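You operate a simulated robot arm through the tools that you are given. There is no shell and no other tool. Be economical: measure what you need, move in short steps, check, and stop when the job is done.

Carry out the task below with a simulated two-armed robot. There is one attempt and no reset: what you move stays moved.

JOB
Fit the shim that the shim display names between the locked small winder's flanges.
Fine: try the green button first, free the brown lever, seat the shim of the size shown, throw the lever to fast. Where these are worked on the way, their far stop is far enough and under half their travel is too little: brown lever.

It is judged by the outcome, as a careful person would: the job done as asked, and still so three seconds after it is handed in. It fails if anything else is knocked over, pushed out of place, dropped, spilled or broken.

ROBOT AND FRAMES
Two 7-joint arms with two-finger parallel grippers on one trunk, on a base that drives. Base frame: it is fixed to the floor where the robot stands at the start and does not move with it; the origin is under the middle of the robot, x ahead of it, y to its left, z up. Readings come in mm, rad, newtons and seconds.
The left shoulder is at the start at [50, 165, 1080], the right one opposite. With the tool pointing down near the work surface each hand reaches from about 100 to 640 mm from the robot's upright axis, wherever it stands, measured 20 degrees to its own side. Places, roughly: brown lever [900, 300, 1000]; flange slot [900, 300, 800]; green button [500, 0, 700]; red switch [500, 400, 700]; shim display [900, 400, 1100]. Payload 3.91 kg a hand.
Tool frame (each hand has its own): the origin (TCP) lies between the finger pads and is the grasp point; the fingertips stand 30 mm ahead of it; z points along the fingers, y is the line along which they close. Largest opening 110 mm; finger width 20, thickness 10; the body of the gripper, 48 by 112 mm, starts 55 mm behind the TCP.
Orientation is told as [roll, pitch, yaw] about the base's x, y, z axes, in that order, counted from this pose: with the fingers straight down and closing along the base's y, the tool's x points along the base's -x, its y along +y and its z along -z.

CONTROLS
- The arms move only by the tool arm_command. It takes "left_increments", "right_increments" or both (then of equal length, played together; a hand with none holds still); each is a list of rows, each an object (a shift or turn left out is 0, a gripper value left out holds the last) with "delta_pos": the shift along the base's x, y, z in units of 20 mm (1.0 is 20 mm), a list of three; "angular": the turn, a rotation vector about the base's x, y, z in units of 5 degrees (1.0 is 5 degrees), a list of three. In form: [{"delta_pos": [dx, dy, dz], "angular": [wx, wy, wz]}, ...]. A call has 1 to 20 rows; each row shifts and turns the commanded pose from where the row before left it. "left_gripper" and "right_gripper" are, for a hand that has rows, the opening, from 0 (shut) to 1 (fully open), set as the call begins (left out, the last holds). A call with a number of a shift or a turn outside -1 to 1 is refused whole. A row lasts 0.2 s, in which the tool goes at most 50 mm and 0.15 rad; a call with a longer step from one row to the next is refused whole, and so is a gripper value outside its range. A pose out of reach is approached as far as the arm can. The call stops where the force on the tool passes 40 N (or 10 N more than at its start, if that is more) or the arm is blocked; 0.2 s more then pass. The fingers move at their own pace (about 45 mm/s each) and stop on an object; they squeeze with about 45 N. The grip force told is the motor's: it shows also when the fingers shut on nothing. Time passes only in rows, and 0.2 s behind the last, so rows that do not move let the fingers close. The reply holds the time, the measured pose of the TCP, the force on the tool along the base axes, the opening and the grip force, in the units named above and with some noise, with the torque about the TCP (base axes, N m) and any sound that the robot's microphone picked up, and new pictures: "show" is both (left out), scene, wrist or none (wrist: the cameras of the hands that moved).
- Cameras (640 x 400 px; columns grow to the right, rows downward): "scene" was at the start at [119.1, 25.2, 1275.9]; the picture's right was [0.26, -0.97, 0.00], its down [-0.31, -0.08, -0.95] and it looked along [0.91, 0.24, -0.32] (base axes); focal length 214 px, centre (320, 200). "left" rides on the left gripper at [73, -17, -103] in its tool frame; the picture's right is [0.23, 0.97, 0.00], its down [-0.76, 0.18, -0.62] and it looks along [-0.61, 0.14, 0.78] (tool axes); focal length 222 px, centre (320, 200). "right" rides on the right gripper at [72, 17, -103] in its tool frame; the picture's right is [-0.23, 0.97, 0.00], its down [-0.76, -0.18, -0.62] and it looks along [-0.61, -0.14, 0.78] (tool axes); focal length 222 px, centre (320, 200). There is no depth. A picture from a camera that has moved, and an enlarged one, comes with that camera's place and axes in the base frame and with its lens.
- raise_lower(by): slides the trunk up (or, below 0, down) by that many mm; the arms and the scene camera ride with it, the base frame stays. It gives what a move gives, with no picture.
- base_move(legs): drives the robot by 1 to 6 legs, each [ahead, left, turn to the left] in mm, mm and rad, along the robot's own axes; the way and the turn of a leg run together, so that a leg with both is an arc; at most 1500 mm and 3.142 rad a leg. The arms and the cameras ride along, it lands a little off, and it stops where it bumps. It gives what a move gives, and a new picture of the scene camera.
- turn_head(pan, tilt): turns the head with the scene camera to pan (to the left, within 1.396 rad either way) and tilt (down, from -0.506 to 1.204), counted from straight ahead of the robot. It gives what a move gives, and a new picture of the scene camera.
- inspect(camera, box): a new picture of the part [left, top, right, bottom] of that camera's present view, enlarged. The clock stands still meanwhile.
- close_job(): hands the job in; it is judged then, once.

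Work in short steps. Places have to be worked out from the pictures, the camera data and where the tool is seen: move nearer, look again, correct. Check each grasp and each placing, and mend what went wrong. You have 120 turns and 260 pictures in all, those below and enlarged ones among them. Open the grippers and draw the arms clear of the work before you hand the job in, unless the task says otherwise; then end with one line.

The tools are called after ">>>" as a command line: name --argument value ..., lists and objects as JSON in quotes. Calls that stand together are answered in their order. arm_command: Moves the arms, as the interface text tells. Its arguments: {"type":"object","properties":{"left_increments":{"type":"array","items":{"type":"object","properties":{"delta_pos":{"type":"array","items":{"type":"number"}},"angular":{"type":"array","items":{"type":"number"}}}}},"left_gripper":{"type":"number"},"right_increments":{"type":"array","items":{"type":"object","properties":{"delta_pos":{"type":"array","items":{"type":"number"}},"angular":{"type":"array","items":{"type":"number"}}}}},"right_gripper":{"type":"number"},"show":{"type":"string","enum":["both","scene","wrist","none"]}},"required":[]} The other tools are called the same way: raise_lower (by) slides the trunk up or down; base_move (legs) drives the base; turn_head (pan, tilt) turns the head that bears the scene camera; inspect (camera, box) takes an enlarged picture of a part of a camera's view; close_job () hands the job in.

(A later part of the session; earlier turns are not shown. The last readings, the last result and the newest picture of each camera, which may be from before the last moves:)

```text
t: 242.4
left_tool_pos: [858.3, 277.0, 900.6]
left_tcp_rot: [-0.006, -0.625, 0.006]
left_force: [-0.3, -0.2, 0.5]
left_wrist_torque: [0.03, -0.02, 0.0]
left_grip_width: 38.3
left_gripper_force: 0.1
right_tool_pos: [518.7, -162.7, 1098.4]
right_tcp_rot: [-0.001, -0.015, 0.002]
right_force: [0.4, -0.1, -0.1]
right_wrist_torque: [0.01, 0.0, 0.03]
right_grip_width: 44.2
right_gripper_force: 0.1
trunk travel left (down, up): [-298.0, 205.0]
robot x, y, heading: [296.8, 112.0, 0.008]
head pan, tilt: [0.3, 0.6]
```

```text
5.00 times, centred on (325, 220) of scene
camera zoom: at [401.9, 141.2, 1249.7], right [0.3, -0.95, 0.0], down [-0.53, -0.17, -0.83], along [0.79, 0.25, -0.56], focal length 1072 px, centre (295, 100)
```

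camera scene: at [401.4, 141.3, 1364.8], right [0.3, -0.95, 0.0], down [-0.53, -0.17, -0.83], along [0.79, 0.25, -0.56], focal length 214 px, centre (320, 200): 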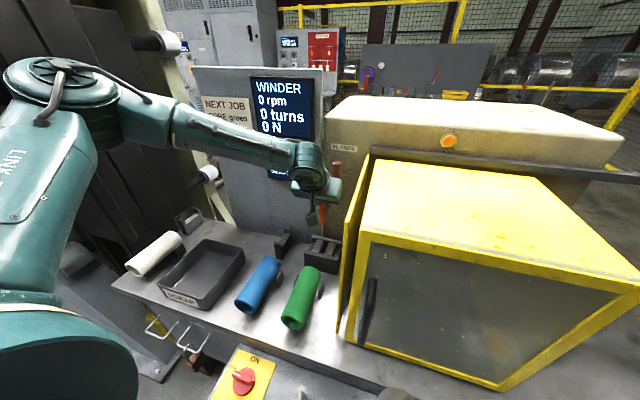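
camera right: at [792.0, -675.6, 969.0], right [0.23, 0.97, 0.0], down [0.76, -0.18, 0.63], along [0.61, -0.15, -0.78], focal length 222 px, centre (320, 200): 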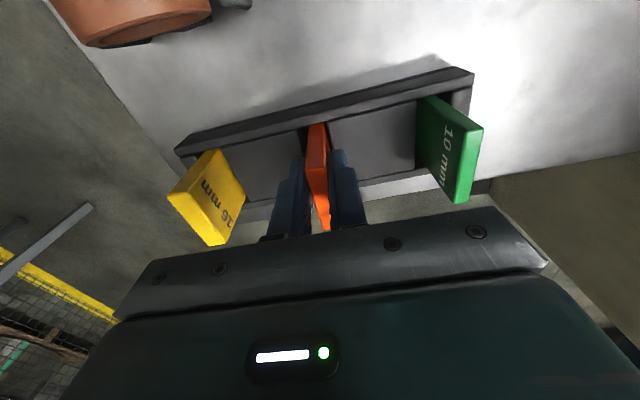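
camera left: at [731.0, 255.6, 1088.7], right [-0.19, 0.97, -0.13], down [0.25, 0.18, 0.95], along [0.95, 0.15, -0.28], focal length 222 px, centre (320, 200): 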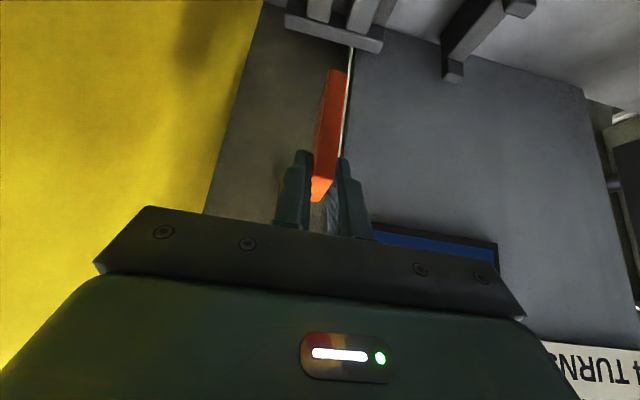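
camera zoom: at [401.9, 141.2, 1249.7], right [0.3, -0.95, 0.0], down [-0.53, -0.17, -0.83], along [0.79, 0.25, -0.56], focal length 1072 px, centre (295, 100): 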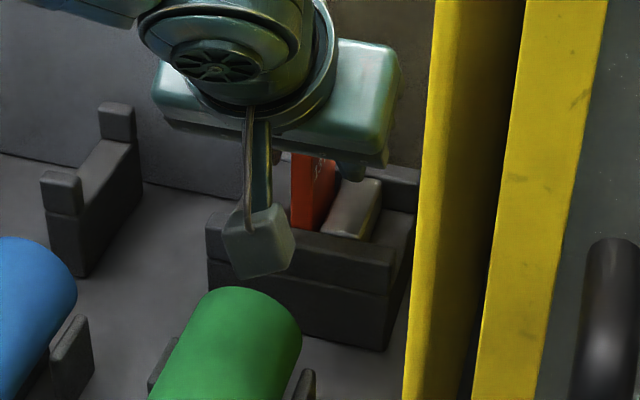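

Confirmed: the display now names 16 mm (lacks 16 mm). I must swap shims, so I'll re-grip the 13 mm one, lift it straight out with the trunk, retract and drive to the tray.

>>> arm_command --left_increments '[{"delta_pos": [0, -0.05, 0]}, {}, {}, {}]' --left_gripper 0 --show "none"

>>> raise_lower --by 120

>>> arm_command --left_increments '[{"delta_pos": [-1, 0, 0.3]}, {"delta_pos": [-1, 0, 0.5]}, {"delta_pos": [-1, 0, 0.5]}, {"delta_pos": [-1, 0, 0.5]}, {"delta_pos": [-1, 0, 0.5]}, {"delta_pos": [-1, 0, 0.5]}, {"delta_pos": [-1, 0, 0.5]}, {"delta_pos": [-1, 0, 0.5]}, {"delta_pos": [-1, 0, 0.5]}]' --show "both"

```text
t: 243.4
left_tool_pos: [858.3, 276.8, 902.3]
left_tcp_rot: [-0.003, -0.624, 0.004]
left_force: [0.1, -0.3, 0.0]
left_wrist_torque: [-0.03, 0.01, -0.02]
left_grip_width: 12.3
left_gripper_force: 44.8
right_tool_pos: [519.0, -162.7, 1098.3]
right_tcp_rot: [-0.001, -0.015, 0.003]
right_force: [0.6, 0.5, -0.3]
right_wrist_torque: [0.02, 0.01, 0.0]
right_grip_width: 43.9
right_gripper_force: 0.0
trunk travel left (down, up): [-298.0, 205.0]
robot x, y, heading: [292.5, 114.6, 0.004]
head pan, tilt: [0.3, 0.6]
```

```text
t: 244.9
left_tool_pos: [857.5, 277.5, 1021.9]
left_tcp_rot: [-0.004, -0.625, 0.005]
left_force: [0.4, 0.5, -1.3]
left_wrist_torque: [0.01, 0.05, -0.01]
left_grip_width: 12.1
left_gripper_force: 44.5
right_tool_pos: [518.5, -161.8, 1218.2]
right_tcp_rot: [-0.001, -0.016, 0.003]
right_force: [0.2, -0.9, 0.8]
right_wrist_torque: [0.0, 0.0, -0.01]
right_grip_width: 44.0
right_gripper_force: 0.1
trunk travel left (down, up): [-418.0, 85.0]
robot x, y, heading: [295.7, 113.4, 0.006]
head pan, tilt: [0.3, 0.6]
```

```text
t: 246.9
left_tool_pos: [675.1, 277.1, 1107.0]
left_tcp_rot: [-0.006, -0.625, 0.006]
left_force: [0.1, -0.3, -0.1]
left_wrist_torque: [0.01, 0.02, 0.01]
left_grip_width: 11.8
left_gripper_force: 44.9
right_tool_pos: [517.7, -162.8, 1218.6]
right_tcp_rot: [0.0, -0.015, 0.004]
right_force: [0.5, 0.8, 0.4]
right_wrist_torque: [0.01, 0.02, 0.01]
right_grip_width: 44.0
right_gripper_force: 0.0
trunk travel left (down, up): [-418.0, 85.0]
robot x, y, heading: [295.4, 117.1, 0.007]
head pan, tilt: [0.3, 0.6]
camera scene: at [400.8, 141.4, 1369.9], right [0.3, -0.95, 0.0], down [-0.53, -0.17, -0.83], along [0.79, 0.25, -0.56], focal length 214 px, centre (320, 200)
camera left: at [555.8, 259.3, 1148.9], right [-0.19, 0.97, -0.14], down [0.25, 0.18, 0.95], along [0.95, 0.14, -0.28], focal length 222 px, centre (320, 200)
```

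scene: 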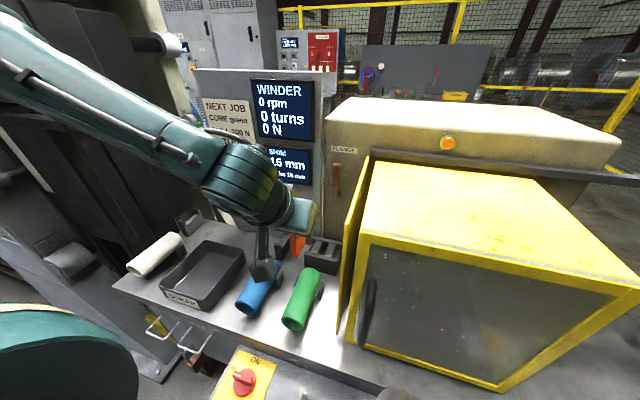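
left: 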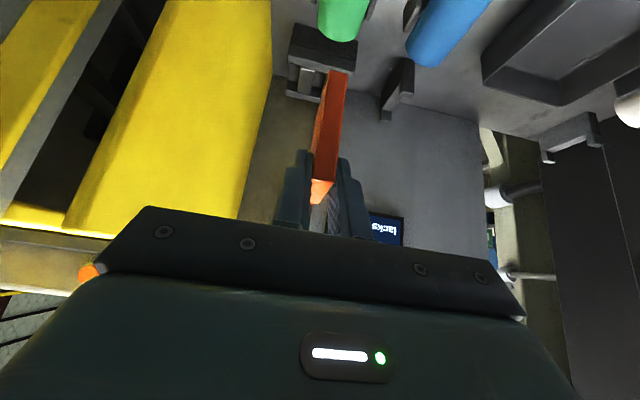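

Display stays at 16 mm with the slot empty. Drive to the tray.

>>> base_move --legs '[[-200, 0, -0.007], [0, -976, 0], [218, 0, 0]]'

```text
t: 258.4
left_tool_pos: [702.8, -710.2, 1103.0]
left_tcp_rot: [-0.004, -0.616, 0.01]
left_force: [0.3, 0.2, -0.5]
left_wrist_torque: [0.02, 0.06, -0.02]
left_grip_width: 11.8
left_gripper_force: 44.8
right_tool_pos: [549.5, -1149.8, 1217.1]
right_tcp_rot: [-0.001, -0.006, 0.009]
right_force: [1.0, 0.8, 0.5]
right_wrist_torque: [-0.03, 0.06, 0.0]
right_grip_width: 44.3
right_gripper_force: 0.2
trunk travel left (down, up): [-418.0, 85.0]
robot x, y, heading: [319.1, -871.3, 0.011]
head pan, tilt: [0.3, 0.6]
camera scene: at [431.4, -846.9, 1368.9], right [0.31, -0.95, 0.0], down [-0.54, -0.17, -0.82], along [0.79, 0.25, -0.57], focal length 214 px, centre (320, 200)
```

scene: 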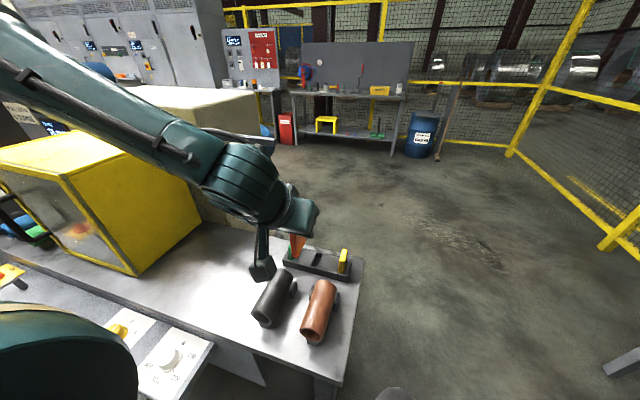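

>>> arm_command --left_increments '[{"delta_pos": [0.965, 0.1, -0.74], "angular": [0, 0, -0.1]}, {"delta_pos": [0.965, 0.1, -0.74]}, {"delta_pos": [0.965, 0.1, -0.74]}, {"delta_pos": [0.965, 0.1, -0.74]}, {"delta_pos": [0.965, 0.1, -0.74]}, {"delta_pos": [0.965, 0.1, -0.74]}, {"delta_pos": [0.965, 0.1, -0.74]}, {"delta_pos": [0.965, 0.1, -0.74]}]' --show "none"

>>> raise_lower --by -65

>>> inspect --camera "left" --box '[180, 0, 460, 220]'

```text
t: 260.2
left_tool_pos: [857.1, -696.1, 985.0]
left_tcp_rot: [-0.002, -0.617, -0.002]
left_force: [0.1, 0.4, -0.8]
left_wrist_torque: [-0.05, 0.0, 0.02]
left_grip_width: 12.2
left_gripper_force: 44.7
right_tool_pos: [548.8, -1150.0, 1216.5]
right_tcp_rot: [-0.001, -0.006, 0.01]
right_force: [0.7, 0.3, 0.5]
right_wrist_torque: [0.01, 0.0, 0.01]
right_grip_width: 44.2
right_gripper_force: 0.1
trunk travel left (down, up): [-418.0, 85.0]
robot x, y, heading: [316.4, -874.0, 0.011]
head pan, tilt: [0.3, 0.6]
```

```text
t: 261.2
left_tool_pos: [857.1, -695.2, 921.6]
left_tcp_rot: [-0.004, -0.618, 0.002]
left_force: [0.1, -0.1, -0.1]
left_wrist_torque: [0.0, 0.03, 0.03]
left_grip_width: 12.5
left_gripper_force: 45.1
right_tool_pos: [548.6, -1150.3, 1151.8]
right_tcp_rot: [-0.001, -0.009, 0.01]
right_force: [0.2, -1.1, -0.2]
right_wrist_torque: [-0.01, -0.05, -0.01]
right_grip_width: 44.0
right_gripper_force: 0.1
trunk travel left (down, up): [-353.0, 150.0]
robot x, y, heading: [319.8, -876.8, 0.015]
head pan, tilt: [0.3, 0.6]
```

```text
1.82 times, centred on (320, 110) of left
camera zoom: at [737.7, -712.2, 964.1], right [-0.18, 0.97, -0.13], down [0.26, 0.18, 0.95], along [0.95, 0.14, -0.29], focal length 404 px, centre (320, 364)
```

zoom: 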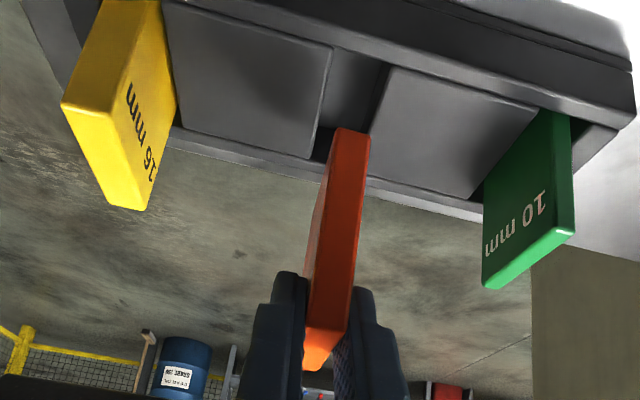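

Aligned. Lower 55 mm, release, raise, and shift the base 83 mm right to the yellow 16 mm shim (at y≈−779).

>>> raise_lower --by -55

>>> arm_command --left_increments '[{}, {}, {}, {}]' --left_gripper 0.5 --show "wrist"

>>> raise_lower --by 60

>>> base_move --legs '[[0, -83, -0.012]]'

>>> inspect --camera "left" --box '[180, 0, 460, 220]'

```text
t: 262.2
left_tool_pos: [858.7, -694.2, 866.3]
left_tcp_rot: [-0.005, -0.618, 0.002]
left_force: [10.2, -0.4, -4.1]
left_wrist_torque: [-0.01, -0.76, -0.02]
left_grip_width: 11.9
left_gripper_force: 45.0
right_tool_pos: [548.9, -1150.9, 1096.1]
right_tcp_rot: [0.001, -0.008, 0.009]
right_force: [0.2, 0.4, -0.4]
right_wrist_torque: [-0.01, 0.0, 0.01]
right_grip_width: 44.0
right_gripper_force: 0.0
trunk travel left (down, up): [-298.0, 205.0]
robot x, y, heading: [314.0, -871.2, 0.011]
head pan, tilt: [0.3, 0.6]
```

```text
t: 263.2
left_tool_pos: [856.7, -694.9, 866.6]
left_tcp_rot: [-0.004, -0.617, 0.002]
left_force: [-0.6, -0.1, 0.9]
left_wrist_torque: [0.05, 0.02, 0.01]
left_grip_width: 54.8
left_gripper_force: 0.0
right_tool_pos: [547.6, -1149.8, 1096.9]
right_tcp_rot: [0.001, -0.008, 0.009]
right_force: [0.2, -0.2, 0.6]
right_wrist_torque: [-0.03, -0.01, -0.02]
right_grip_width: 44.1
right_gripper_force: 0.1
trunk travel left (down, up): [-298.0, 205.0]
robot x, y, heading: [317.4, -874.6, 0.013]
head pan, tilt: [0.3, 0.6]
camera left: at [737.8, -712.2, 909.1], right [-0.18, 0.97, -0.13], down [0.26, 0.18, 0.95], along [0.95, 0.14, -0.29], focal length 222 px, centre (320, 200)
```

left: 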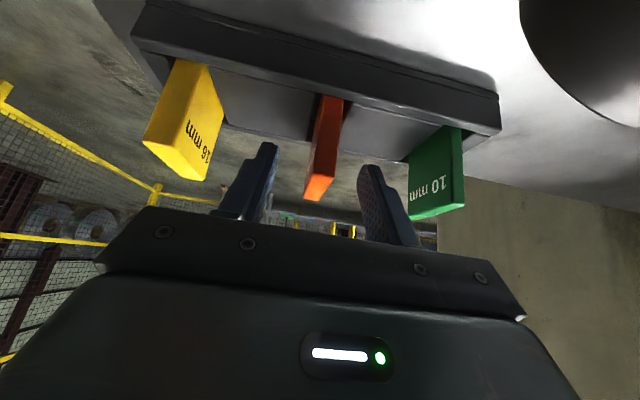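

```text
t: 264.2
left_tool_pos: [857.3, -695.8, 925.0]
left_tcp_rot: [-0.003, -0.616, 0.002]
left_force: [-0.7, 0.7, -0.5]
left_wrist_torque: [0.01, 0.01, -0.04]
left_grip_width: 55.0
left_gripper_force: 0.1
right_tool_pos: [548.9, -1149.7, 1156.3]
right_tcp_rot: [-0.001, -0.007, 0.008]
right_force: [-0.5, -0.3, 0.7]
right_wrist_torque: [-0.02, 0.0, -0.02]
right_grip_width: 43.9
right_gripper_force: 0.1
trunk travel left (down, up): [-358.0, 145.0]
robot x, y, heading: [314.1, -874.2, 0.009]
head pan, tilt: [0.3, 0.6]
```

```text
t: 265.6
left_tool_pos: [859.5, -782.7, 925.5]
left_tcp_rot: [-0.004, -0.618, -0.011]
left_force: [-0.8, -0.3, -0.7]
left_wrist_torque: [0.02, 0.0, -0.03]
left_grip_width: 54.8
left_gripper_force: 0.0
right_tool_pos: [545.5, -1234.5, 1156.8]
right_tcp_rot: [-0.001, -0.007, -0.004]
right_force: [-0.2, -0.4, -0.6]
right_wrist_torque: [0.01, -0.02, 0.02]
right_grip_width: 44.3
right_gripper_force: 0.1
trunk travel left (down, up): [-358.0, 145.0]
robot x, y, heading: [317.0, -956.3, -0.001]
head pan, tilt: [0.3, 0.6]
camera scene: at [431.2, -929.7, 1309.0], right [0.29, -0.96, 0.0], down [-0.54, -0.17, -0.83], along [0.79, 0.24, -0.56], focal length 214 px, centre (320, 200)
```

scene: 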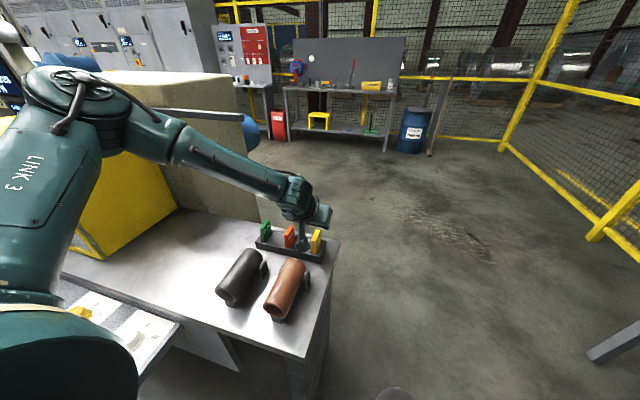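

```text
1.82 times, centred on (320, 110) of left
camera zoom: at [740.0, -798.5, 969.1], right [-0.17, 0.98, -0.13], down [0.26, 0.18, 0.95], along [0.95, 0.13, -0.29], focal length 404 px, centre (320, 364)
```

zoom: 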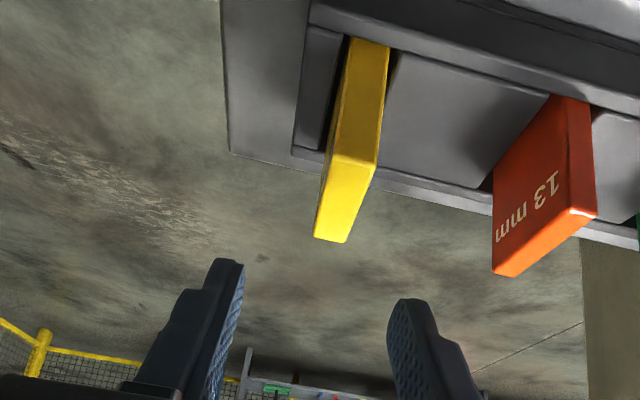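

13 mm shim is back in place, upright. The yellow shim is at y≈−781, nearly centred. Adjust, lower with the trunk, grip, and lift.

>>> arm_command --left_increments '[{"delta_pos": [-0.05, 0.07, 0], "angular": [0, 0, 0.12]}]' --show "none"

>>> raise_lower --by -60

>>> arm_command --left_increments '[{}, {}, {}, {}]' --left_gripper 0 --show "none"

>>> raise_lower --by 120

>>> inspect --camera "left" --box '[180, 0, 460, 240]'

```text
t: 265.9
left_tool_pos: [859.7, -781.3, 926.0]
left_tcp_rot: [-0.003, -0.617, 0.0]
left_force: [0.8, 0.0, 0.0]
left_wrist_torque: [0.0, 0.02, 0.0]
left_grip_width: 54.9
left_gripper_force: 0.0
right_tool_pos: [544.9, -1234.4, 1158.1]
right_tcp_rot: [0.001, -0.008, -0.003]
right_force: [-0.1, 0.4, 0.3]
right_wrist_torque: [0.0, 0.0, -0.01]
right_grip_width: 43.9
right_gripper_force: 0.1
trunk travel left (down, up): [-358.0, 145.0]
robot x, y, heading: [317.6, -955.8, -0.0]
head pan, tilt: [0.3, 0.6]
```

```text
t: 266.9
left_tool_pos: [858.1, -780.8, 866.7]
left_tcp_rot: [-0.002, -0.617, 0.0]
left_force: [0.0, 0.0, -0.2]
left_wrist_torque: [0.01, 0.04, -0.01]
left_grip_width: 54.9
left_gripper_force: 0.2
right_tool_pos: [545.5, -1233.9, 1096.5]
right_tcp_rot: [0.0, -0.009, -0.002]
right_force: [-0.4, 1.0, 0.5]
right_wrist_torque: [0.0, -0.01, -0.01]
right_grip_width: 44.1
right_gripper_force: 0.0
trunk travel left (down, up): [-298.0, 205.0]
robot x, y, heading: [319.7, -955.8, -0.002]
head pan, tilt: [0.3, 0.6]
```

```text
t: 267.9
left_tool_pos: [858.9, -781.7, 866.6]
left_tcp_rot: [-0.003, -0.617, 0.001]
left_force: [0.2, 0.6, 0.6]
left_wrist_torque: [0.0, -0.05, 0.02]
left_grip_width: 15.1
left_gripper_force: 44.9
right_tool_pos: [545.5, -1234.2, 1096.8]
right_tcp_rot: [0.001, -0.007, -0.003]
right_force: [-0.3, -0.4, 0.4]
right_wrist_torque: [0.0, -0.02, -0.03]
right_grip_width: 44.0
right_gripper_force: 0.2
trunk travel left (down, up): [-298.0, 205.0]
robot x, y, heading: [322.1, -954.3, 0.0]
head pan, tilt: [0.3, 0.6]
```

```text
t: 269.4
left_tool_pos: [859.2, -779.1, 984.8]
left_tcp_rot: [-0.005, -0.615, 0.001]
left_force: [-0.5, 0.6, -1.0]
left_wrist_torque: [-0.03, 0.06, -0.01]
left_grip_width: 15.0
left_gripper_force: 45.2
right_tool_pos: [545.1, -1233.9, 1215.5]
right_tcp_rot: [0.0, -0.008, -0.003]
right_force: [0.0, 0.4, -0.1]
right_wrist_torque: [0.0, -0.01, 0.02]
right_grip_width: 44.0
right_gripper_force: 0.0
trunk travel left (down, up): [-418.0, 85.0]
robot x, y, heading: [320.0, -959.2, -0.0]
head pan, tilt: [0.3, 0.6]
```

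```text
1.67 times, centred on (320, 120) of left
camera zoom: at [739.1, -798.1, 1029.0], right [-0.18, 0.97, -0.13], down [0.26, 0.18, 0.95], along [0.95, 0.14, -0.29], focal length 370 px, centre (320, 333)
```

zoom: 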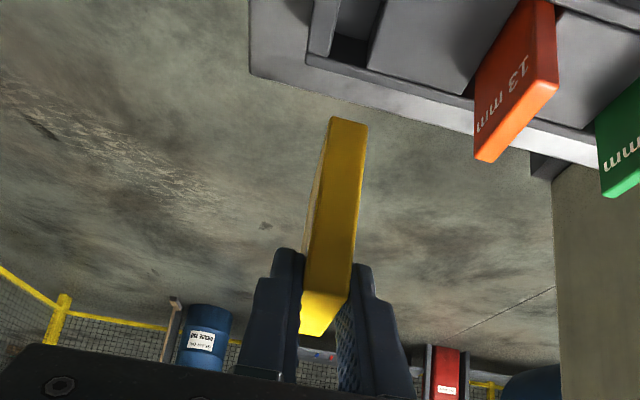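

16 mm shim is in hand, gripped like the previous one. Retract, drive to the slot position.

>>> arm_command --left_increments '[{"delta_pos": [-0.5, 0, 1]}, {"delta_pos": [-0.5, 0, 1]}, {"delta_pos": [-1, 0, 1]}, {"delta_pos": [-1, 0, 1]}, {"delta_pos": [-1, 0, 1]}, {"delta_pos": [-1, 0, 1]}, {"delta_pos": [-1, 0, 0.5]}, {"delta_pos": [-1, 0, 0]}, {"delta_pos": [-1, 0, 0]}, {"delta_pos": [-1, 0, 0]}]' --show "none"

>>> base_move --legs '[[-205, 0, 0], [0, 1085, 0]]'

```text
t: 271.6
left_tool_pos: [684.4, -783.2, 1117.4]
left_tcp_rot: [-0.004, -0.614, -0.002]
left_force: [-0.3, 0.4, -0.6]
left_wrist_torque: [0.0, 0.01, 0.01]
left_grip_width: 15.4
left_gripper_force: 45.6
left hand out of reach, approached as far as the arm can: row 10
right_tool_pos: [545.6, -1233.5, 1217.7]
right_tcp_rot: [-0.001, -0.008, -0.002]
right_force: [0.0, -0.1, -1.0]
right_wrist_torque: [0.01, -0.01, 0.01]
right_grip_width: 43.9
right_gripper_force: 0.0
trunk travel left (down, up): [-418.0, 85.0]
robot x, y, heading: [318.5, -955.1, 0.005]
head pan, tilt: [0.3, 0.6]
```

```text
t: 282.7
left_tool_pos: [471.9, 308.7, 1117.8]
left_tcp_rot: [-0.004, -0.613, 0.007]
left_force: [-1.2, 0.1, -0.3]
left_wrist_torque: [-0.02, -0.01, 0.02]
left_grip_width: 15.5
left_gripper_force: 45.1
right_tool_pos: [336.9, -143.5, 1216.5]
right_tcp_rot: [0.001, -0.006, 0.005]
right_force: [0.2, 0.2, -0.3]
right_wrist_torque: [-0.02, 0.0, 0.01]
right_grip_width: 44.0
right_gripper_force: 0.1
trunk travel left (down, up): [-418.0, 85.0]
robot x, y, heading: [107.8, 133.6, 0.008]
head pan, tilt: [0.3, 0.6]
camera scene: at [220.3, 161.0, 1369.0], right [0.3, -0.95, 0.0], down [-0.54, -0.17, -0.83], along [0.79, 0.25, -0.56], focal length 214 px, centre (320, 200)
```

scene: 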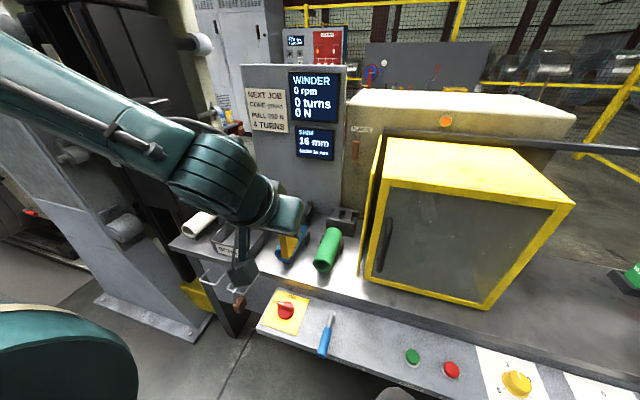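

>>> base_move --legs '[[0, -21, -0.008], [192, 0, 0]]'

```text
t: 284.8
left_tool_pos: [655.7, 285.4, 1120.5]
left_tcp_rot: [-0.003, -0.621, 0.007]
left_force: [0.2, -0.1, -1.0]
left_wrist_torque: [0.01, 0.02, 0.02]
left_grip_width: 15.1
left_gripper_force: 45.2
right_tool_pos: [517.8, -165.9, 1218.4]
right_tcp_rot: [0.0, -0.017, 0.002]
right_force: [0.9, -0.7, 0.3]
right_wrist_torque: [0.03, -0.02, -0.04]
right_grip_width: 44.1
right_gripper_force: 0.0
trunk travel left (down, up): [-418.0, 85.0]
robot x, y, heading: [296.3, 109.3, 0.001]
head pan, tilt: [0.3, 0.6]
camera scene: at [400.7, 139.5, 1369.7], right [0.3, -0.95, 0.0], down [-0.53, -0.17, -0.83], along [0.79, 0.25, -0.56], focal length 214 px, centre (320, 200)
```

scene: 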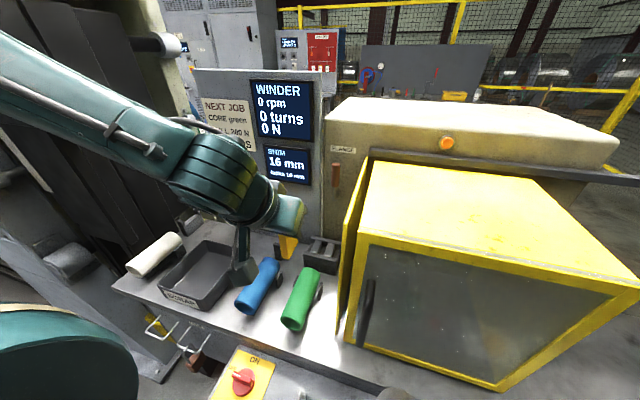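

>>> arm_command --left_increments '[{"delta_pos": [0.926, -0.05, -0.25], "angular": [0, 0, -0.08]}, {"delta_pos": [0.926, -0.05, -0.25]}, {"delta_pos": [0.926, -0.05, -0.25]}, {"delta_pos": [0.926, -0.05, -0.25]}, {"delta_pos": [0.926, -0.05, -0.25]}, {"delta_pos": [0.926, -0.05, -0.25]}, {"delta_pos": [0.926, -0.05, -0.25]}, {"delta_pos": [0.926, -0.05, -0.25]}, {"delta_pos": [0.926, -0.05, -0.25]}, {"delta_pos": [0.926, -0.05, -0.25]}, {"delta_pos": [0.926, -0.05, -0.25]}]' --show "none"

>>> raise_lower --by -130

>>> inspect --camera "left" --box '[260, 20, 400, 180]'

>>> inspect --camera "scene" --box '[300, 190, 350, 240]'

```text
t: 287.1
left_tool_pos: [861.8, 275.4, 1065.9]
left_tcp_rot: [-0.005, -0.622, 0.001]
left_force: [0.3, 0.0, -0.9]
left_wrist_torque: [0.0, 0.0, 0.0]
left_grip_width: 15.0
left_gripper_force: 45.3
right_tool_pos: [518.6, -164.4, 1218.4]
right_tcp_rot: [-0.001, -0.014, 0.003]
right_force: [-1.5, 0.4, -0.7]
right_wrist_torque: [0.01, 0.02, -0.02]
right_grip_width: 44.2
right_gripper_force: 0.0
trunk travel left (down, up): [-418.0, 85.0]
robot x, y, heading: [293.8, 109.9, 0.005]
head pan, tilt: [0.3, 0.6]
```

```text
t: 288.7
left_tool_pos: [868.0, 273.5, 931.7]
left_tcp_rot: [-0.003, -0.614, -0.002]
left_force: [0.1, 0.0, -1.0]
left_wrist_torque: [0.01, 0.02, -0.02]
left_grip_width: 15.3
left_gripper_force: 45.5
right_tool_pos: [525.5, -166.1, 1085.8]
right_tcp_rot: [0.0, -0.01, 0.002]
right_force: [-0.9, 1.1, -0.1]
right_wrist_torque: [-0.01, 0.02, -0.01]
right_grip_width: 43.8
right_gripper_force: 0.2
trunk travel left (down, up): [-288.0, 215.0]
robot x, y, heading: [293.7, 109.4, -0.002]
head pan, tilt: [0.3, 0.6]
```

```text
2.50 times, centred on (330, 100) of left
camera zoom: at [748.3, 256.9, 974.8], right [-0.18, 0.97, -0.13], down [0.26, 0.18, 0.95], along [0.95, 0.14, -0.29], focal length 555 px, centre (295, 450)
```

zoom: 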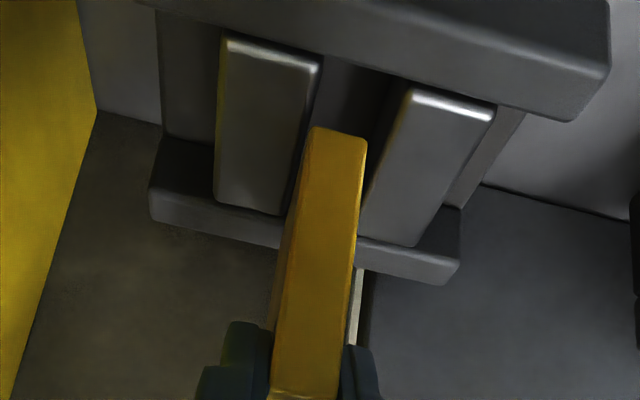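

```text
8.00 times, centred on (325, 215) of scene
camera zoom: at [409.8, 139.1, 1238.8], right [0.3, -0.95, 0.0], down [-0.54, -0.17, -0.83], along [0.79, 0.25, -0.56], focal length 1716 px, centre (280, 80)
```

zoom: 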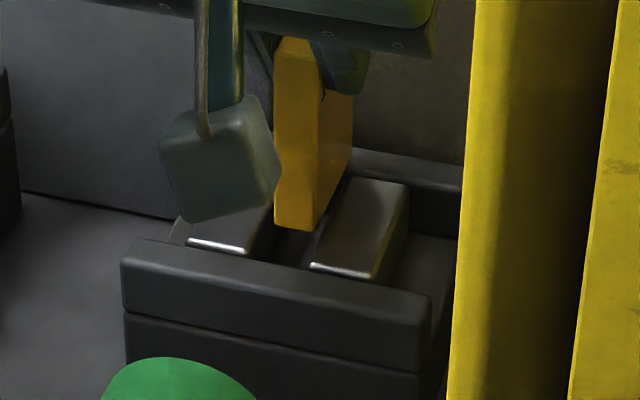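

The gap now looks wider, and the shim needs −9 mm in x and +3.5 mm in y. Correct, then lower with the force guard.

>>> arm_command --left_increments '[{"delta_pos": [-0.45, 0.17, 0.1]}, {}, {"delta_pos": [0, 0, -0.3]}, {"delta_pos": [0, 0, -0.3]}]' --show "none"

>>> inspect --camera "left" --box '[260, 20, 400, 180]'

>>> inspect --camera "scene" --box '[300, 190, 350, 240]'

```text
t: 289.7
left_tool_pos: [856.0, 278.3, 921.9]
left_tcp_rot: [-0.004, -0.612, -0.002]
left_force: [-0.1, 0.8, -0.8]
left_wrist_torque: [0.05, 0.01, 0.01]
left_grip_width: 15.0
left_gripper_force: 45.7
right_tool_pos: [525.1, -163.7, 1087.7]
right_tcp_rot: [0.0, -0.008, 0.005]
right_force: [-0.3, 0.5, 0.0]
right_wrist_torque: [0.0, -0.02, 0.0]
right_grip_width: 44.1
right_gripper_force: 0.1
trunk travel left (down, up): [-288.0, 215.0]
robot x, y, heading: [293.8, 110.3, 0.005]
head pan, tilt: [0.3, 0.6]
```

```text
2.50 times, centred on (330, 100) of left
camera zoom: at [738.0, 260.9, 964.3], right [-0.18, 0.97, -0.13], down [0.26, 0.18, 0.95], along [0.95, 0.14, -0.29], focal length 555 px, centre (295, 450)
```

zoom: 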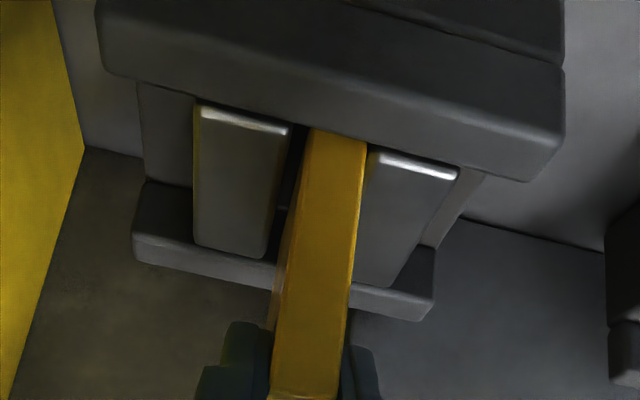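

```text
8.00 times, centred on (325, 215) of scene
camera zoom: at [409.4, 139.3, 1239.0], right [0.3, -0.95, 0.0], down [-0.54, -0.17, -0.82], along [0.79, 0.25, -0.57], focal length 1716 px, centre (280, 80)
```

zoom: 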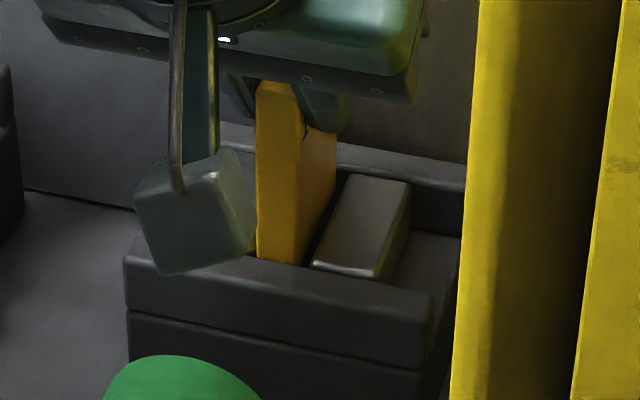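

It's in the gap, slightly to the +y side. Nudge −1.5 mm and lower by trunk in steps, checking the force.

>>> arm_command --left_increments '[{"delta_pos": [0.05, -0.08, 0]}]' --show "none"

>>> raise_lower --by -13

>>> raise_lower --by -6

>>> inspect --camera "left" --box '[240, 20, 420, 220]'

```text
t: 290.1
left_tool_pos: [859.2, 277.1, 921.5]
left_tcp_rot: [-0.003, -0.614, 0.0]
left_force: [0.2, -0.5, -1.1]
left_wrist_torque: [0.02, 0.03, 0.0]
left_grip_width: 15.1
left_gripper_force: 44.5
right_tool_pos: [525.0, -164.2, 1086.0]
right_tcp_rot: [0.0, -0.007, 0.004]
right_force: [-0.4, 0.2, 1.1]
right_wrist_torque: [0.02, 0.01, -0.02]
right_grip_width: 43.9
right_gripper_force: 0.0
trunk travel left (down, up): [-288.0, 215.0]
robot x, y, heading: [297.1, 112.8, 0.007]
head pan, tilt: [0.3, 0.6]
```

```text
t: 290.7
left_tool_pos: [859.7, 275.9, 908.7]
left_tcp_rot: [-0.003, -0.616, -0.002]
left_force: [0.3, -0.9, -1.0]
left_wrist_torque: [-0.02, -0.01, -0.02]
left_grip_width: 15.2
left_gripper_force: 45.1
right_tool_pos: [525.1, -165.0, 1074.1]
right_tcp_rot: [0.001, -0.008, 0.004]
right_force: [0.0, -0.2, -0.1]
right_wrist_torque: [-0.04, 0.01, 0.01]
right_grip_width: 44.1
right_gripper_force: 0.1
trunk travel left (down, up): [-275.0, 228.0]
robot x, y, heading: [293.7, 110.4, 0.007]
head pan, tilt: [0.3, 0.6]
```

```text
t: 291.3
left_tool_pos: [859.2, 275.0, 905.2]
left_tcp_rot: [-0.004, -0.615, -0.001]
left_force: [1.1, -0.2, 4.4]
left_wrist_torque: [0.03, -0.03, 0.04]
left_grip_width: 15.0
left_gripper_force: 44.8
right_tool_pos: [525.3, -164.8, 1067.2]
right_tcp_rot: [-0.001, -0.01, 0.004]
right_force: [-0.4, -0.7, -0.1]
right_wrist_torque: [0.02, -0.03, -0.03]
right_grip_width: 43.8
right_gripper_force: 0.0
trunk travel left (down, up): [-269.0, 234.0]
robot x, y, heading: [296.0, 112.1, 0.005]
head pan, tilt: [0.3, 0.6]
```

```text
2.00 times, centred on (330, 120) of left
camera zoom: at [739.4, 259.1, 946.8], right [-0.18, 0.97, -0.13], down [0.26, 0.18, 0.95], along [0.95, 0.14, -0.29], focal length 444 px, centre (300, 360)
```

zoom: 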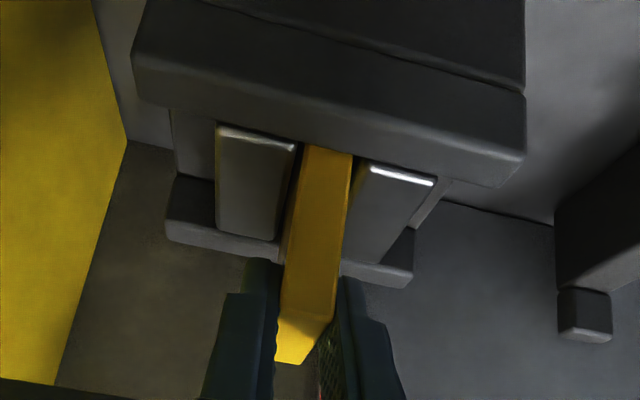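

The shim rests on the floor of the slot, centred. Release, rise clear with the trunk, back off, and check the shim and the display.

>>> arm_command --left_increments '[{}, {}, {}]' --left_gripper 0.36 --show "none"

>>> raise_lower --by 65

>>> arm_command --left_increments '[{"delta_pos": [-0.8, 0.2, 0.8]}, {"delta_pos": [-0.8, 0.2, 0.8], "angular": [0, -1, 0]}, {"delta_pos": [-0.8, 0.2, 0.8], "angular": [0, -1, 0]}, {"delta_pos": [-0.5, 0.3, 1], "angular": [0, -1, 0]}, {"delta_pos": [0, 0.3, 1], "angular": [0, -1, 0]}, {"delta_pos": [0, 0.3, 1], "angular": [0, -1, 0]}]' --left_gripper 0.6 --show "both"

>>> inspect --camera "scene" --box '[250, 100, 370, 250]'

```text
t: 292.1
left_tool_pos: [858.4, 274.7, 903.0]
left_tcp_rot: [-0.004, -0.613, -0.003]
left_force: [1.0, 0.8, 0.1]
left_wrist_torque: [0.01, 0.01, 0.0]
left_grip_width: 39.5
left_gripper_force: 0.1
right_tool_pos: [524.1, -165.0, 1067.4]
right_tcp_rot: [-0.001, -0.007, 0.002]
right_force: [0.0, -0.3, 1.0]
right_wrist_torque: [0.0, 0.0, 0.02]
right_grip_width: 44.0
right_gripper_force: 0.0
trunk travel left (down, up): [-269.0, 234.0]
robot x, y, heading: [294.6, 111.4, -0.002]
head pan, tilt: [0.3, 0.6]
```

```text
t: 293.3
left_tool_pos: [862.9, 276.1, 930.2]
left_tcp_rot: [-0.004, -0.599, -0.003]
left_force: [-0.1, 0.2, 0.0]
left_wrist_torque: [0.01, -0.01, 0.01]
left_grip_width: 39.4
left_gripper_force: 0.0
right_tool_pos: [531.5, -164.6, 1100.1]
right_tcp_rot: [-0.001, 0.007, 0.0]
right_force: [0.6, -0.5, 0.2]
right_wrist_torque: [-0.02, 0.0, 0.01]
right_grip_width: 43.8
right_gripper_force: 0.0
trunk travel left (down, up): [-308.0, 195.0]
robot x, y, heading: [286.8, 108.0, 0.003]
head pan, tilt: [0.3, 0.6]
stopped: the arm was blocked; the commanded pose is now the measured one
```

```text
t: 294.7
left_tool_pos: [805.9, 305.4, 1040.7]
left_tcp_rot: [-0.003, -1.034, 0.0]
left_force: [-0.5, -0.6, 0.4]
left_wrist_torque: [0.02, -0.05, -0.01]
left_grip_width: 65.9
left_gripper_force: 0.1
right_tool_pos: [532.3, -164.2, 1102.0]
right_tcp_rot: [0.0, 0.008, 0.003]
right_force: [-0.9, 0.2, -0.7]
right_wrist_torque: [0.01, 0.01, -0.01]
right_grip_width: 43.9
right_gripper_force: 0.0
trunk travel left (down, up): [-308.0, 195.0]
robot x, y, heading: [286.9, 112.9, 0.003]
head pan, tilt: [0.3, 0.6]
camera scene: at [418.5, 139.3, 1254.8], right [0.3, -0.95, 0.0], down [-0.55, -0.17, -0.82], along [0.78, 0.25, -0.58], focal length 214 px, centre (320, 200)
camera left: at [679.5, 289.2, 1032.1], right [-0.11, 0.97, -0.2], down [-0.15, 0.18, 0.97], along [0.98, 0.14, 0.12], focal length 222 px, centre (320, 200)
```

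scene: 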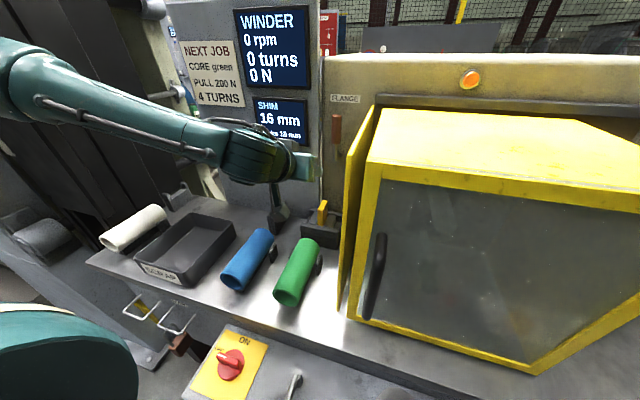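
left: 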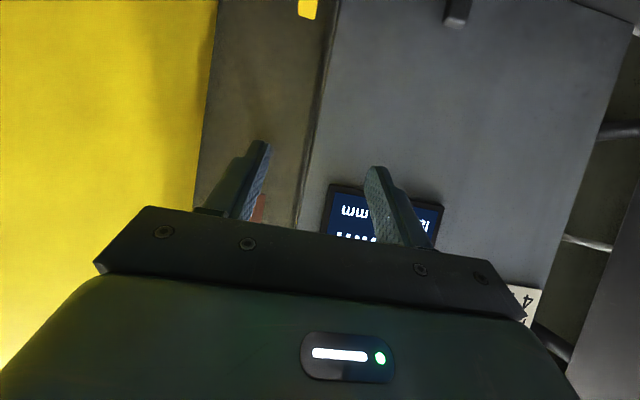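

```text
2.67 times, centred on (310, 175) of scene
camera zoom: at [418.5, 139.3, 1254.8], right [0.3, -0.95, 0.0], down [-0.55, -0.17, -0.82], along [0.78, 0.25, -0.58], focal length 572 px, centre (347, 267)
```

zoom: 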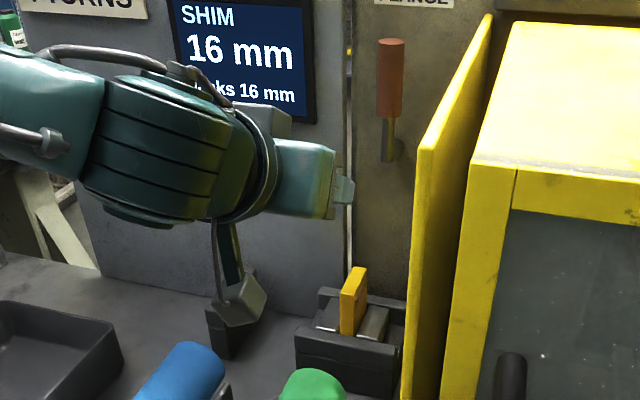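

The 16 mm shim stands in the slot. But the trunk was blocked while rising, so something may be caught. I'll look down at the robot's front and the panel before moving.

>>> turn_head --pan 0.1 --tilt 1.15

>>> inspect --camera "right" --box '[0, 0, 640, 400]'

```text
t: 295.7
left_tool_pos: [805.1, 305.0, 1041.2]
left_tcp_rot: [-0.003, -1.033, -0.002]
left_force: [0.7, 0.8, 0.0]
left_wrist_torque: [-0.02, 0.0, 0.0]
left_grip_width: 65.9
left_gripper_force: 0.0
right_tool_pos: [531.7, -164.2, 1099.3]
right_tcp_rot: [0.0, 0.008, 0.003]
right_force: [0.1, -0.2, 0.8]
right_wrist_torque: [0.03, 0.01, 0.01]
right_grip_width: 43.9
right_gripper_force: 0.1
trunk travel left (down, up): [-308.0, 195.0]
robot x, y, heading: [287.9, 107.9, 0.002]
head pan, tilt: [0.099, 1.15]
camera scene: at [392.8, 119.0, 1213.5], right [0.1, -0.99, 0.0], down [-0.91, -0.09, -0.39], along [0.39, 0.04, -0.92], focal length 214 px, centre (320, 200)
```

scene: 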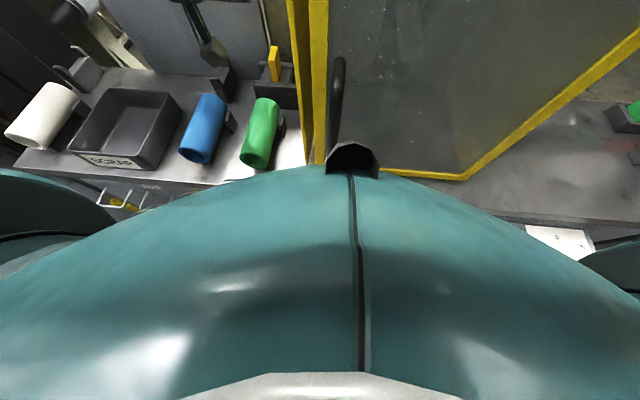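

```text
1.00 times, centred on (320, 200) of right (not enlarged: the box is as wide or as high as the picture)
camera zoom: at [460.5, -147.8, 1204.8], right [0.22, 0.97, 0.0], down [0.77, -0.18, 0.62], along [0.6, -0.14, -0.79], focal length 222 px, centre (320, 200)
```

zoom: 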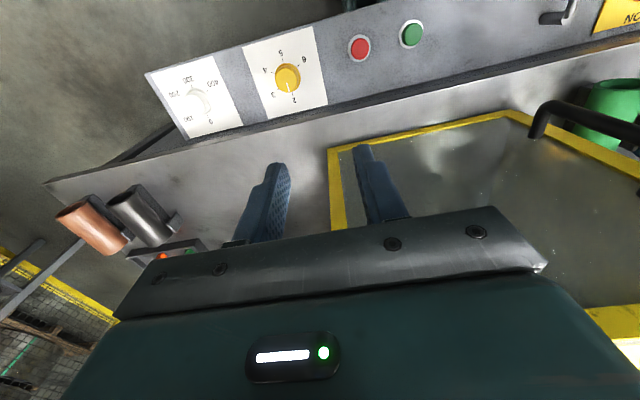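

Nothing visible is hooked, but the robot body seems slightly tilted from pressing against the table. I'll back up 40 mm to free it and check.

>>> base_move --legs '[[-40, 0, 0]]'

>>> raise_lower --by 25

>>> turn_head --pan 0.3 --tilt 0.65

```text
t: 296.6
left_tool_pos: [753.0, 306.4, 1052.5]
left_tcp_rot: [-0.001, -1.051, -0.001]
left_force: [-0.3, -0.4, 0.0]
left_wrist_torque: [0.0, 0.03, -0.01]
left_grip_width: 66.0
left_gripper_force: 0.1
right_tool_pos: [478.7, -163.8, 1107.1]
right_tcp_rot: [-0.001, -0.006, 0.002]
right_force: [0.2, -0.1, -0.5]
right_wrist_torque: [-0.03, 0.0, -0.02]
right_grip_width: 44.2
right_gripper_force: 0.1
trunk travel left (down, up): [-308.0, 195.0]
robot x, y, heading: [247.8, 110.1, 0.006]
head pan, tilt: [0.099, 1.15]
camera scene: at [337.2, 118.6, 1218.1], right [0.1, -0.99, 0.0], down [-0.91, -0.09, -0.41], along [0.41, 0.04, -0.91], focal length 214 px, centre (320, 200)
```

scene: 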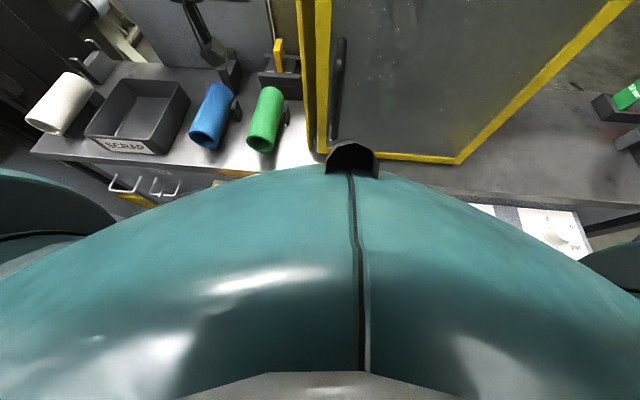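

```text
t: 297.3
left_tool_pos: [753.4, 305.5, 1076.2]
left_tcp_rot: [-0.004, -1.051, -0.002]
left_force: [-0.2, -1.0, 0.5]
left_wrist_torque: [0.0, -0.03, 0.0]
left_grip_width: 65.8
left_gripper_force: 0.1
right_tool_pos: [479.2, -164.3, 1131.4]
right_tcp_rot: [-0.001, -0.006, 0.002]
right_force: [0.2, 0.7, 0.2]
right_wrist_torque: [0.02, 0.01, 0.02]
right_grip_width: 43.9
right_gripper_force: 0.1
trunk travel left (down, up): [-333.0, 170.0]
robot x, y, heading: [245.9, 110.6, 0.006]
head pan, tilt: [0.099, 1.15]
```

```text
t: 298.2
left_tool_pos: [752.9, 305.9, 1077.7]
left_tcp_rot: [-0.002, -1.05, -0.001]
left_force: [0.2, -0.6, -0.2]
left_wrist_torque: [0.01, 0.02, 0.0]
left_grip_width: 65.9
left_gripper_force: 0.1
right_tool_pos: [478.4, -165.4, 1132.4]
right_tcp_rot: [0.001, -0.007, 0.004]
right_force: [0.3, 0.4, 1.6]
right_wrist_torque: [-0.01, 0.01, -0.01]
right_grip_width: 44.1
right_gripper_force: 0.1
trunk travel left (down, up): [-333.0, 170.0]
robot x, y, heading: [249.2, 113.3, 0.007]
head pan, tilt: [0.3, 0.649]
camera scene: at [360.8, 138.5, 1280.0], right [0.3, -0.95, 0.0], down [-0.58, -0.18, -0.8], along [0.76, 0.24, -0.61], focal length 214 px, centre (320, 200)
```

scene: 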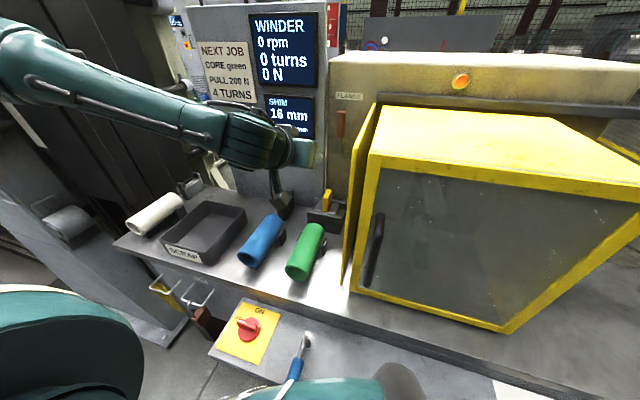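

Freed, and level again; panel, switch and lock are unchanged. Now the lever: approach so the open fingers straddle the upright brown grip.

>>> base_move --legs '[[42, 0, -0.005]]'

>>> arm_command --left_increments '[{"delta_pos": [0.5, -0.65, 0.55]}, {"delta_pos": [0.5, -0.65, 0.55]}, {"delta_pos": [0.5, -0.6, 0.55]}, {"delta_pos": [0.5, 0, 0]}]' --show "wrist"

>>> inspect --camera "scene" --box '[260, 70, 400, 200]'

```text
t: 299.1
left_tool_pos: [795.4, 303.6, 1076.8]
left_tcp_rot: [-0.004, -1.051, -0.007]
left_force: [-0.7, 0.3, -0.2]
left_wrist_torque: [-0.02, 0.0, 0.0]
left_grip_width: 66.0
left_gripper_force: 0.0
right_tool_pos: [516.9, -166.9, 1133.4]
right_tcp_rot: [0.001, -0.01, -0.003]
right_force: [0.3, 0.0, -0.3]
right_wrist_torque: [-0.01, -0.02, 0.0]
right_grip_width: 43.9
right_gripper_force: 0.0
trunk travel left (down, up): [-333.0, 170.0]
robot x, y, heading: [287.3, 110.1, 0.002]
head pan, tilt: [0.3, 0.649]
camera scene: at [402.1, 138.1, 1280.2], right [0.29, -0.96, 0.0], down [-0.58, -0.18, -0.8], along [0.76, 0.23, -0.6], focal length 214 px, centre (320, 200)
```

scene: 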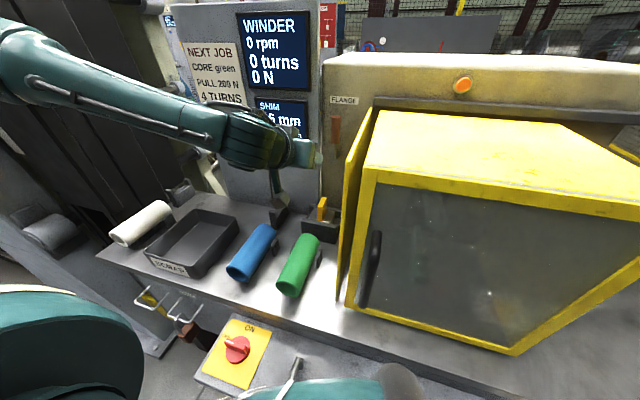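

```text
t: 300.1
left_tool_pos: [836.4, 265.8, 1109.4]
left_tcp_rot: [-0.006, -1.049, -0.007]
left_force: [0.7, -0.2, -0.1]
left_wrist_torque: [-0.01, 0.02, 0.01]
left_grip_width: 66.0
left_gripper_force: 0.1
right_tool_pos: [519.5, -166.6, 1131.4]
right_tcp_rot: [-0.001, -0.008, -0.003]
right_force: [0.5, 0.5, -0.4]
right_wrist_torque: [-0.03, 0.0, 0.02]
right_grip_width: 44.0
right_gripper_force: 0.0
trunk travel left (down, up): [-333.0, 170.0]
robot x, y, heading: [292.1, 113.6, -0.004]
head pan, tilt: [0.3, 0.649]
camera left: at [710.0, 249.0, 1097.4], right [-0.1, 0.97, -0.2], down [-0.16, 0.18, 0.97], along [0.98, 0.13, 0.14], focal length 222 px, centre (320, 200)
```

left: 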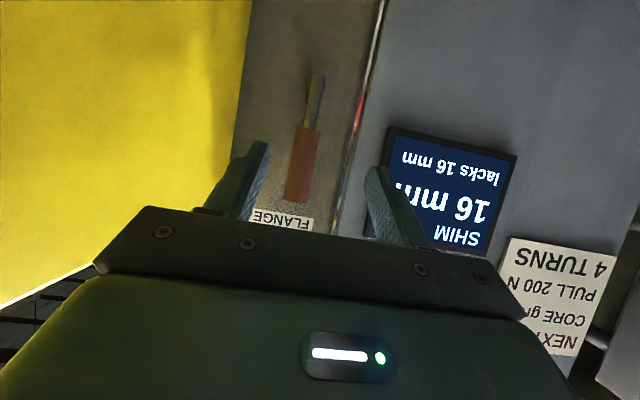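

```text
3.08 times, centred on (330, 135) of scene
camera zoom: at [402.8, 138.2, 1280.0], right [0.29, -0.96, 0.0], down [-0.58, -0.18, -0.8], along [0.76, 0.23, -0.6], focal length 660 px, centre (289, 400)
```

zoom: 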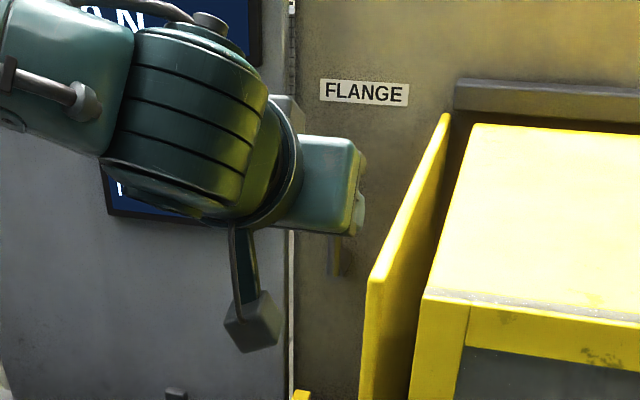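

The lever grip lies between the fingers. Advance 50 mm, then begin pushing left along the lever's arc.

>>> arm_command --left_increments '[{"delta_pos": [0.65, 0, 0]}, {"delta_pos": [0.65, 0, 0]}, {"delta_pos": [0.65, 0, 0]}, {"delta_pos": [0.55, 0, 0]}, {"delta_pos": [0, 0.5, 0]}, {"delta_pos": [0, 0.5, 0]}, {"delta_pos": [0, 0.5, 0]}, {"delta_pos": [0, 0.5, -0.05]}]' --show "wrist"

```text
t: 301.9
left_tool_pos: [886.8, 306.2, 1109.4]
left_tcp_rot: [-0.001, -1.05, -0.006]
left_force: [-0.8, -0.6, 0.1]
left_wrist_torque: [0.0, -0.02, -0.02]
left_grip_width: 66.0
left_gripper_force: 0.1
right_tool_pos: [518.4, -166.0, 1132.9]
right_tcp_rot: [0.001, -0.006, -0.004]
right_force: [0.3, -0.1, -0.1]
right_wrist_torque: [-0.01, 0.02, 0.02]
right_grip_width: 44.0
right_gripper_force: 0.2
trunk travel left (down, up): [-333.0, 170.0]
robot x, y, heading: [288.7, 111.3, -0.002]
head pan, tilt: [0.3, 0.649]
camera left: at [758.9, 290.4, 1097.8], right [-0.1, 0.97, -0.2], down [-0.16, 0.18, 0.97], along [0.98, 0.13, 0.14], focal length 222 px, centre (320, 200)
```

left: 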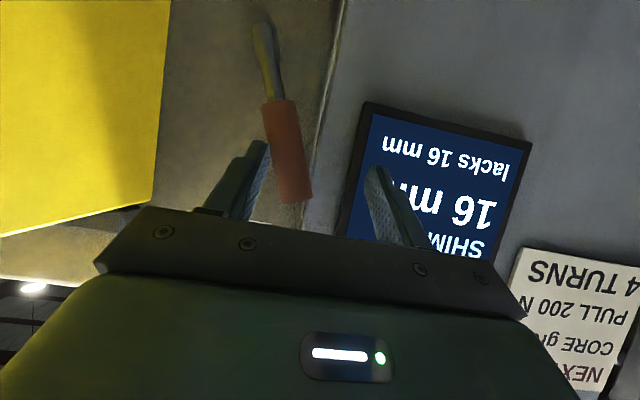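

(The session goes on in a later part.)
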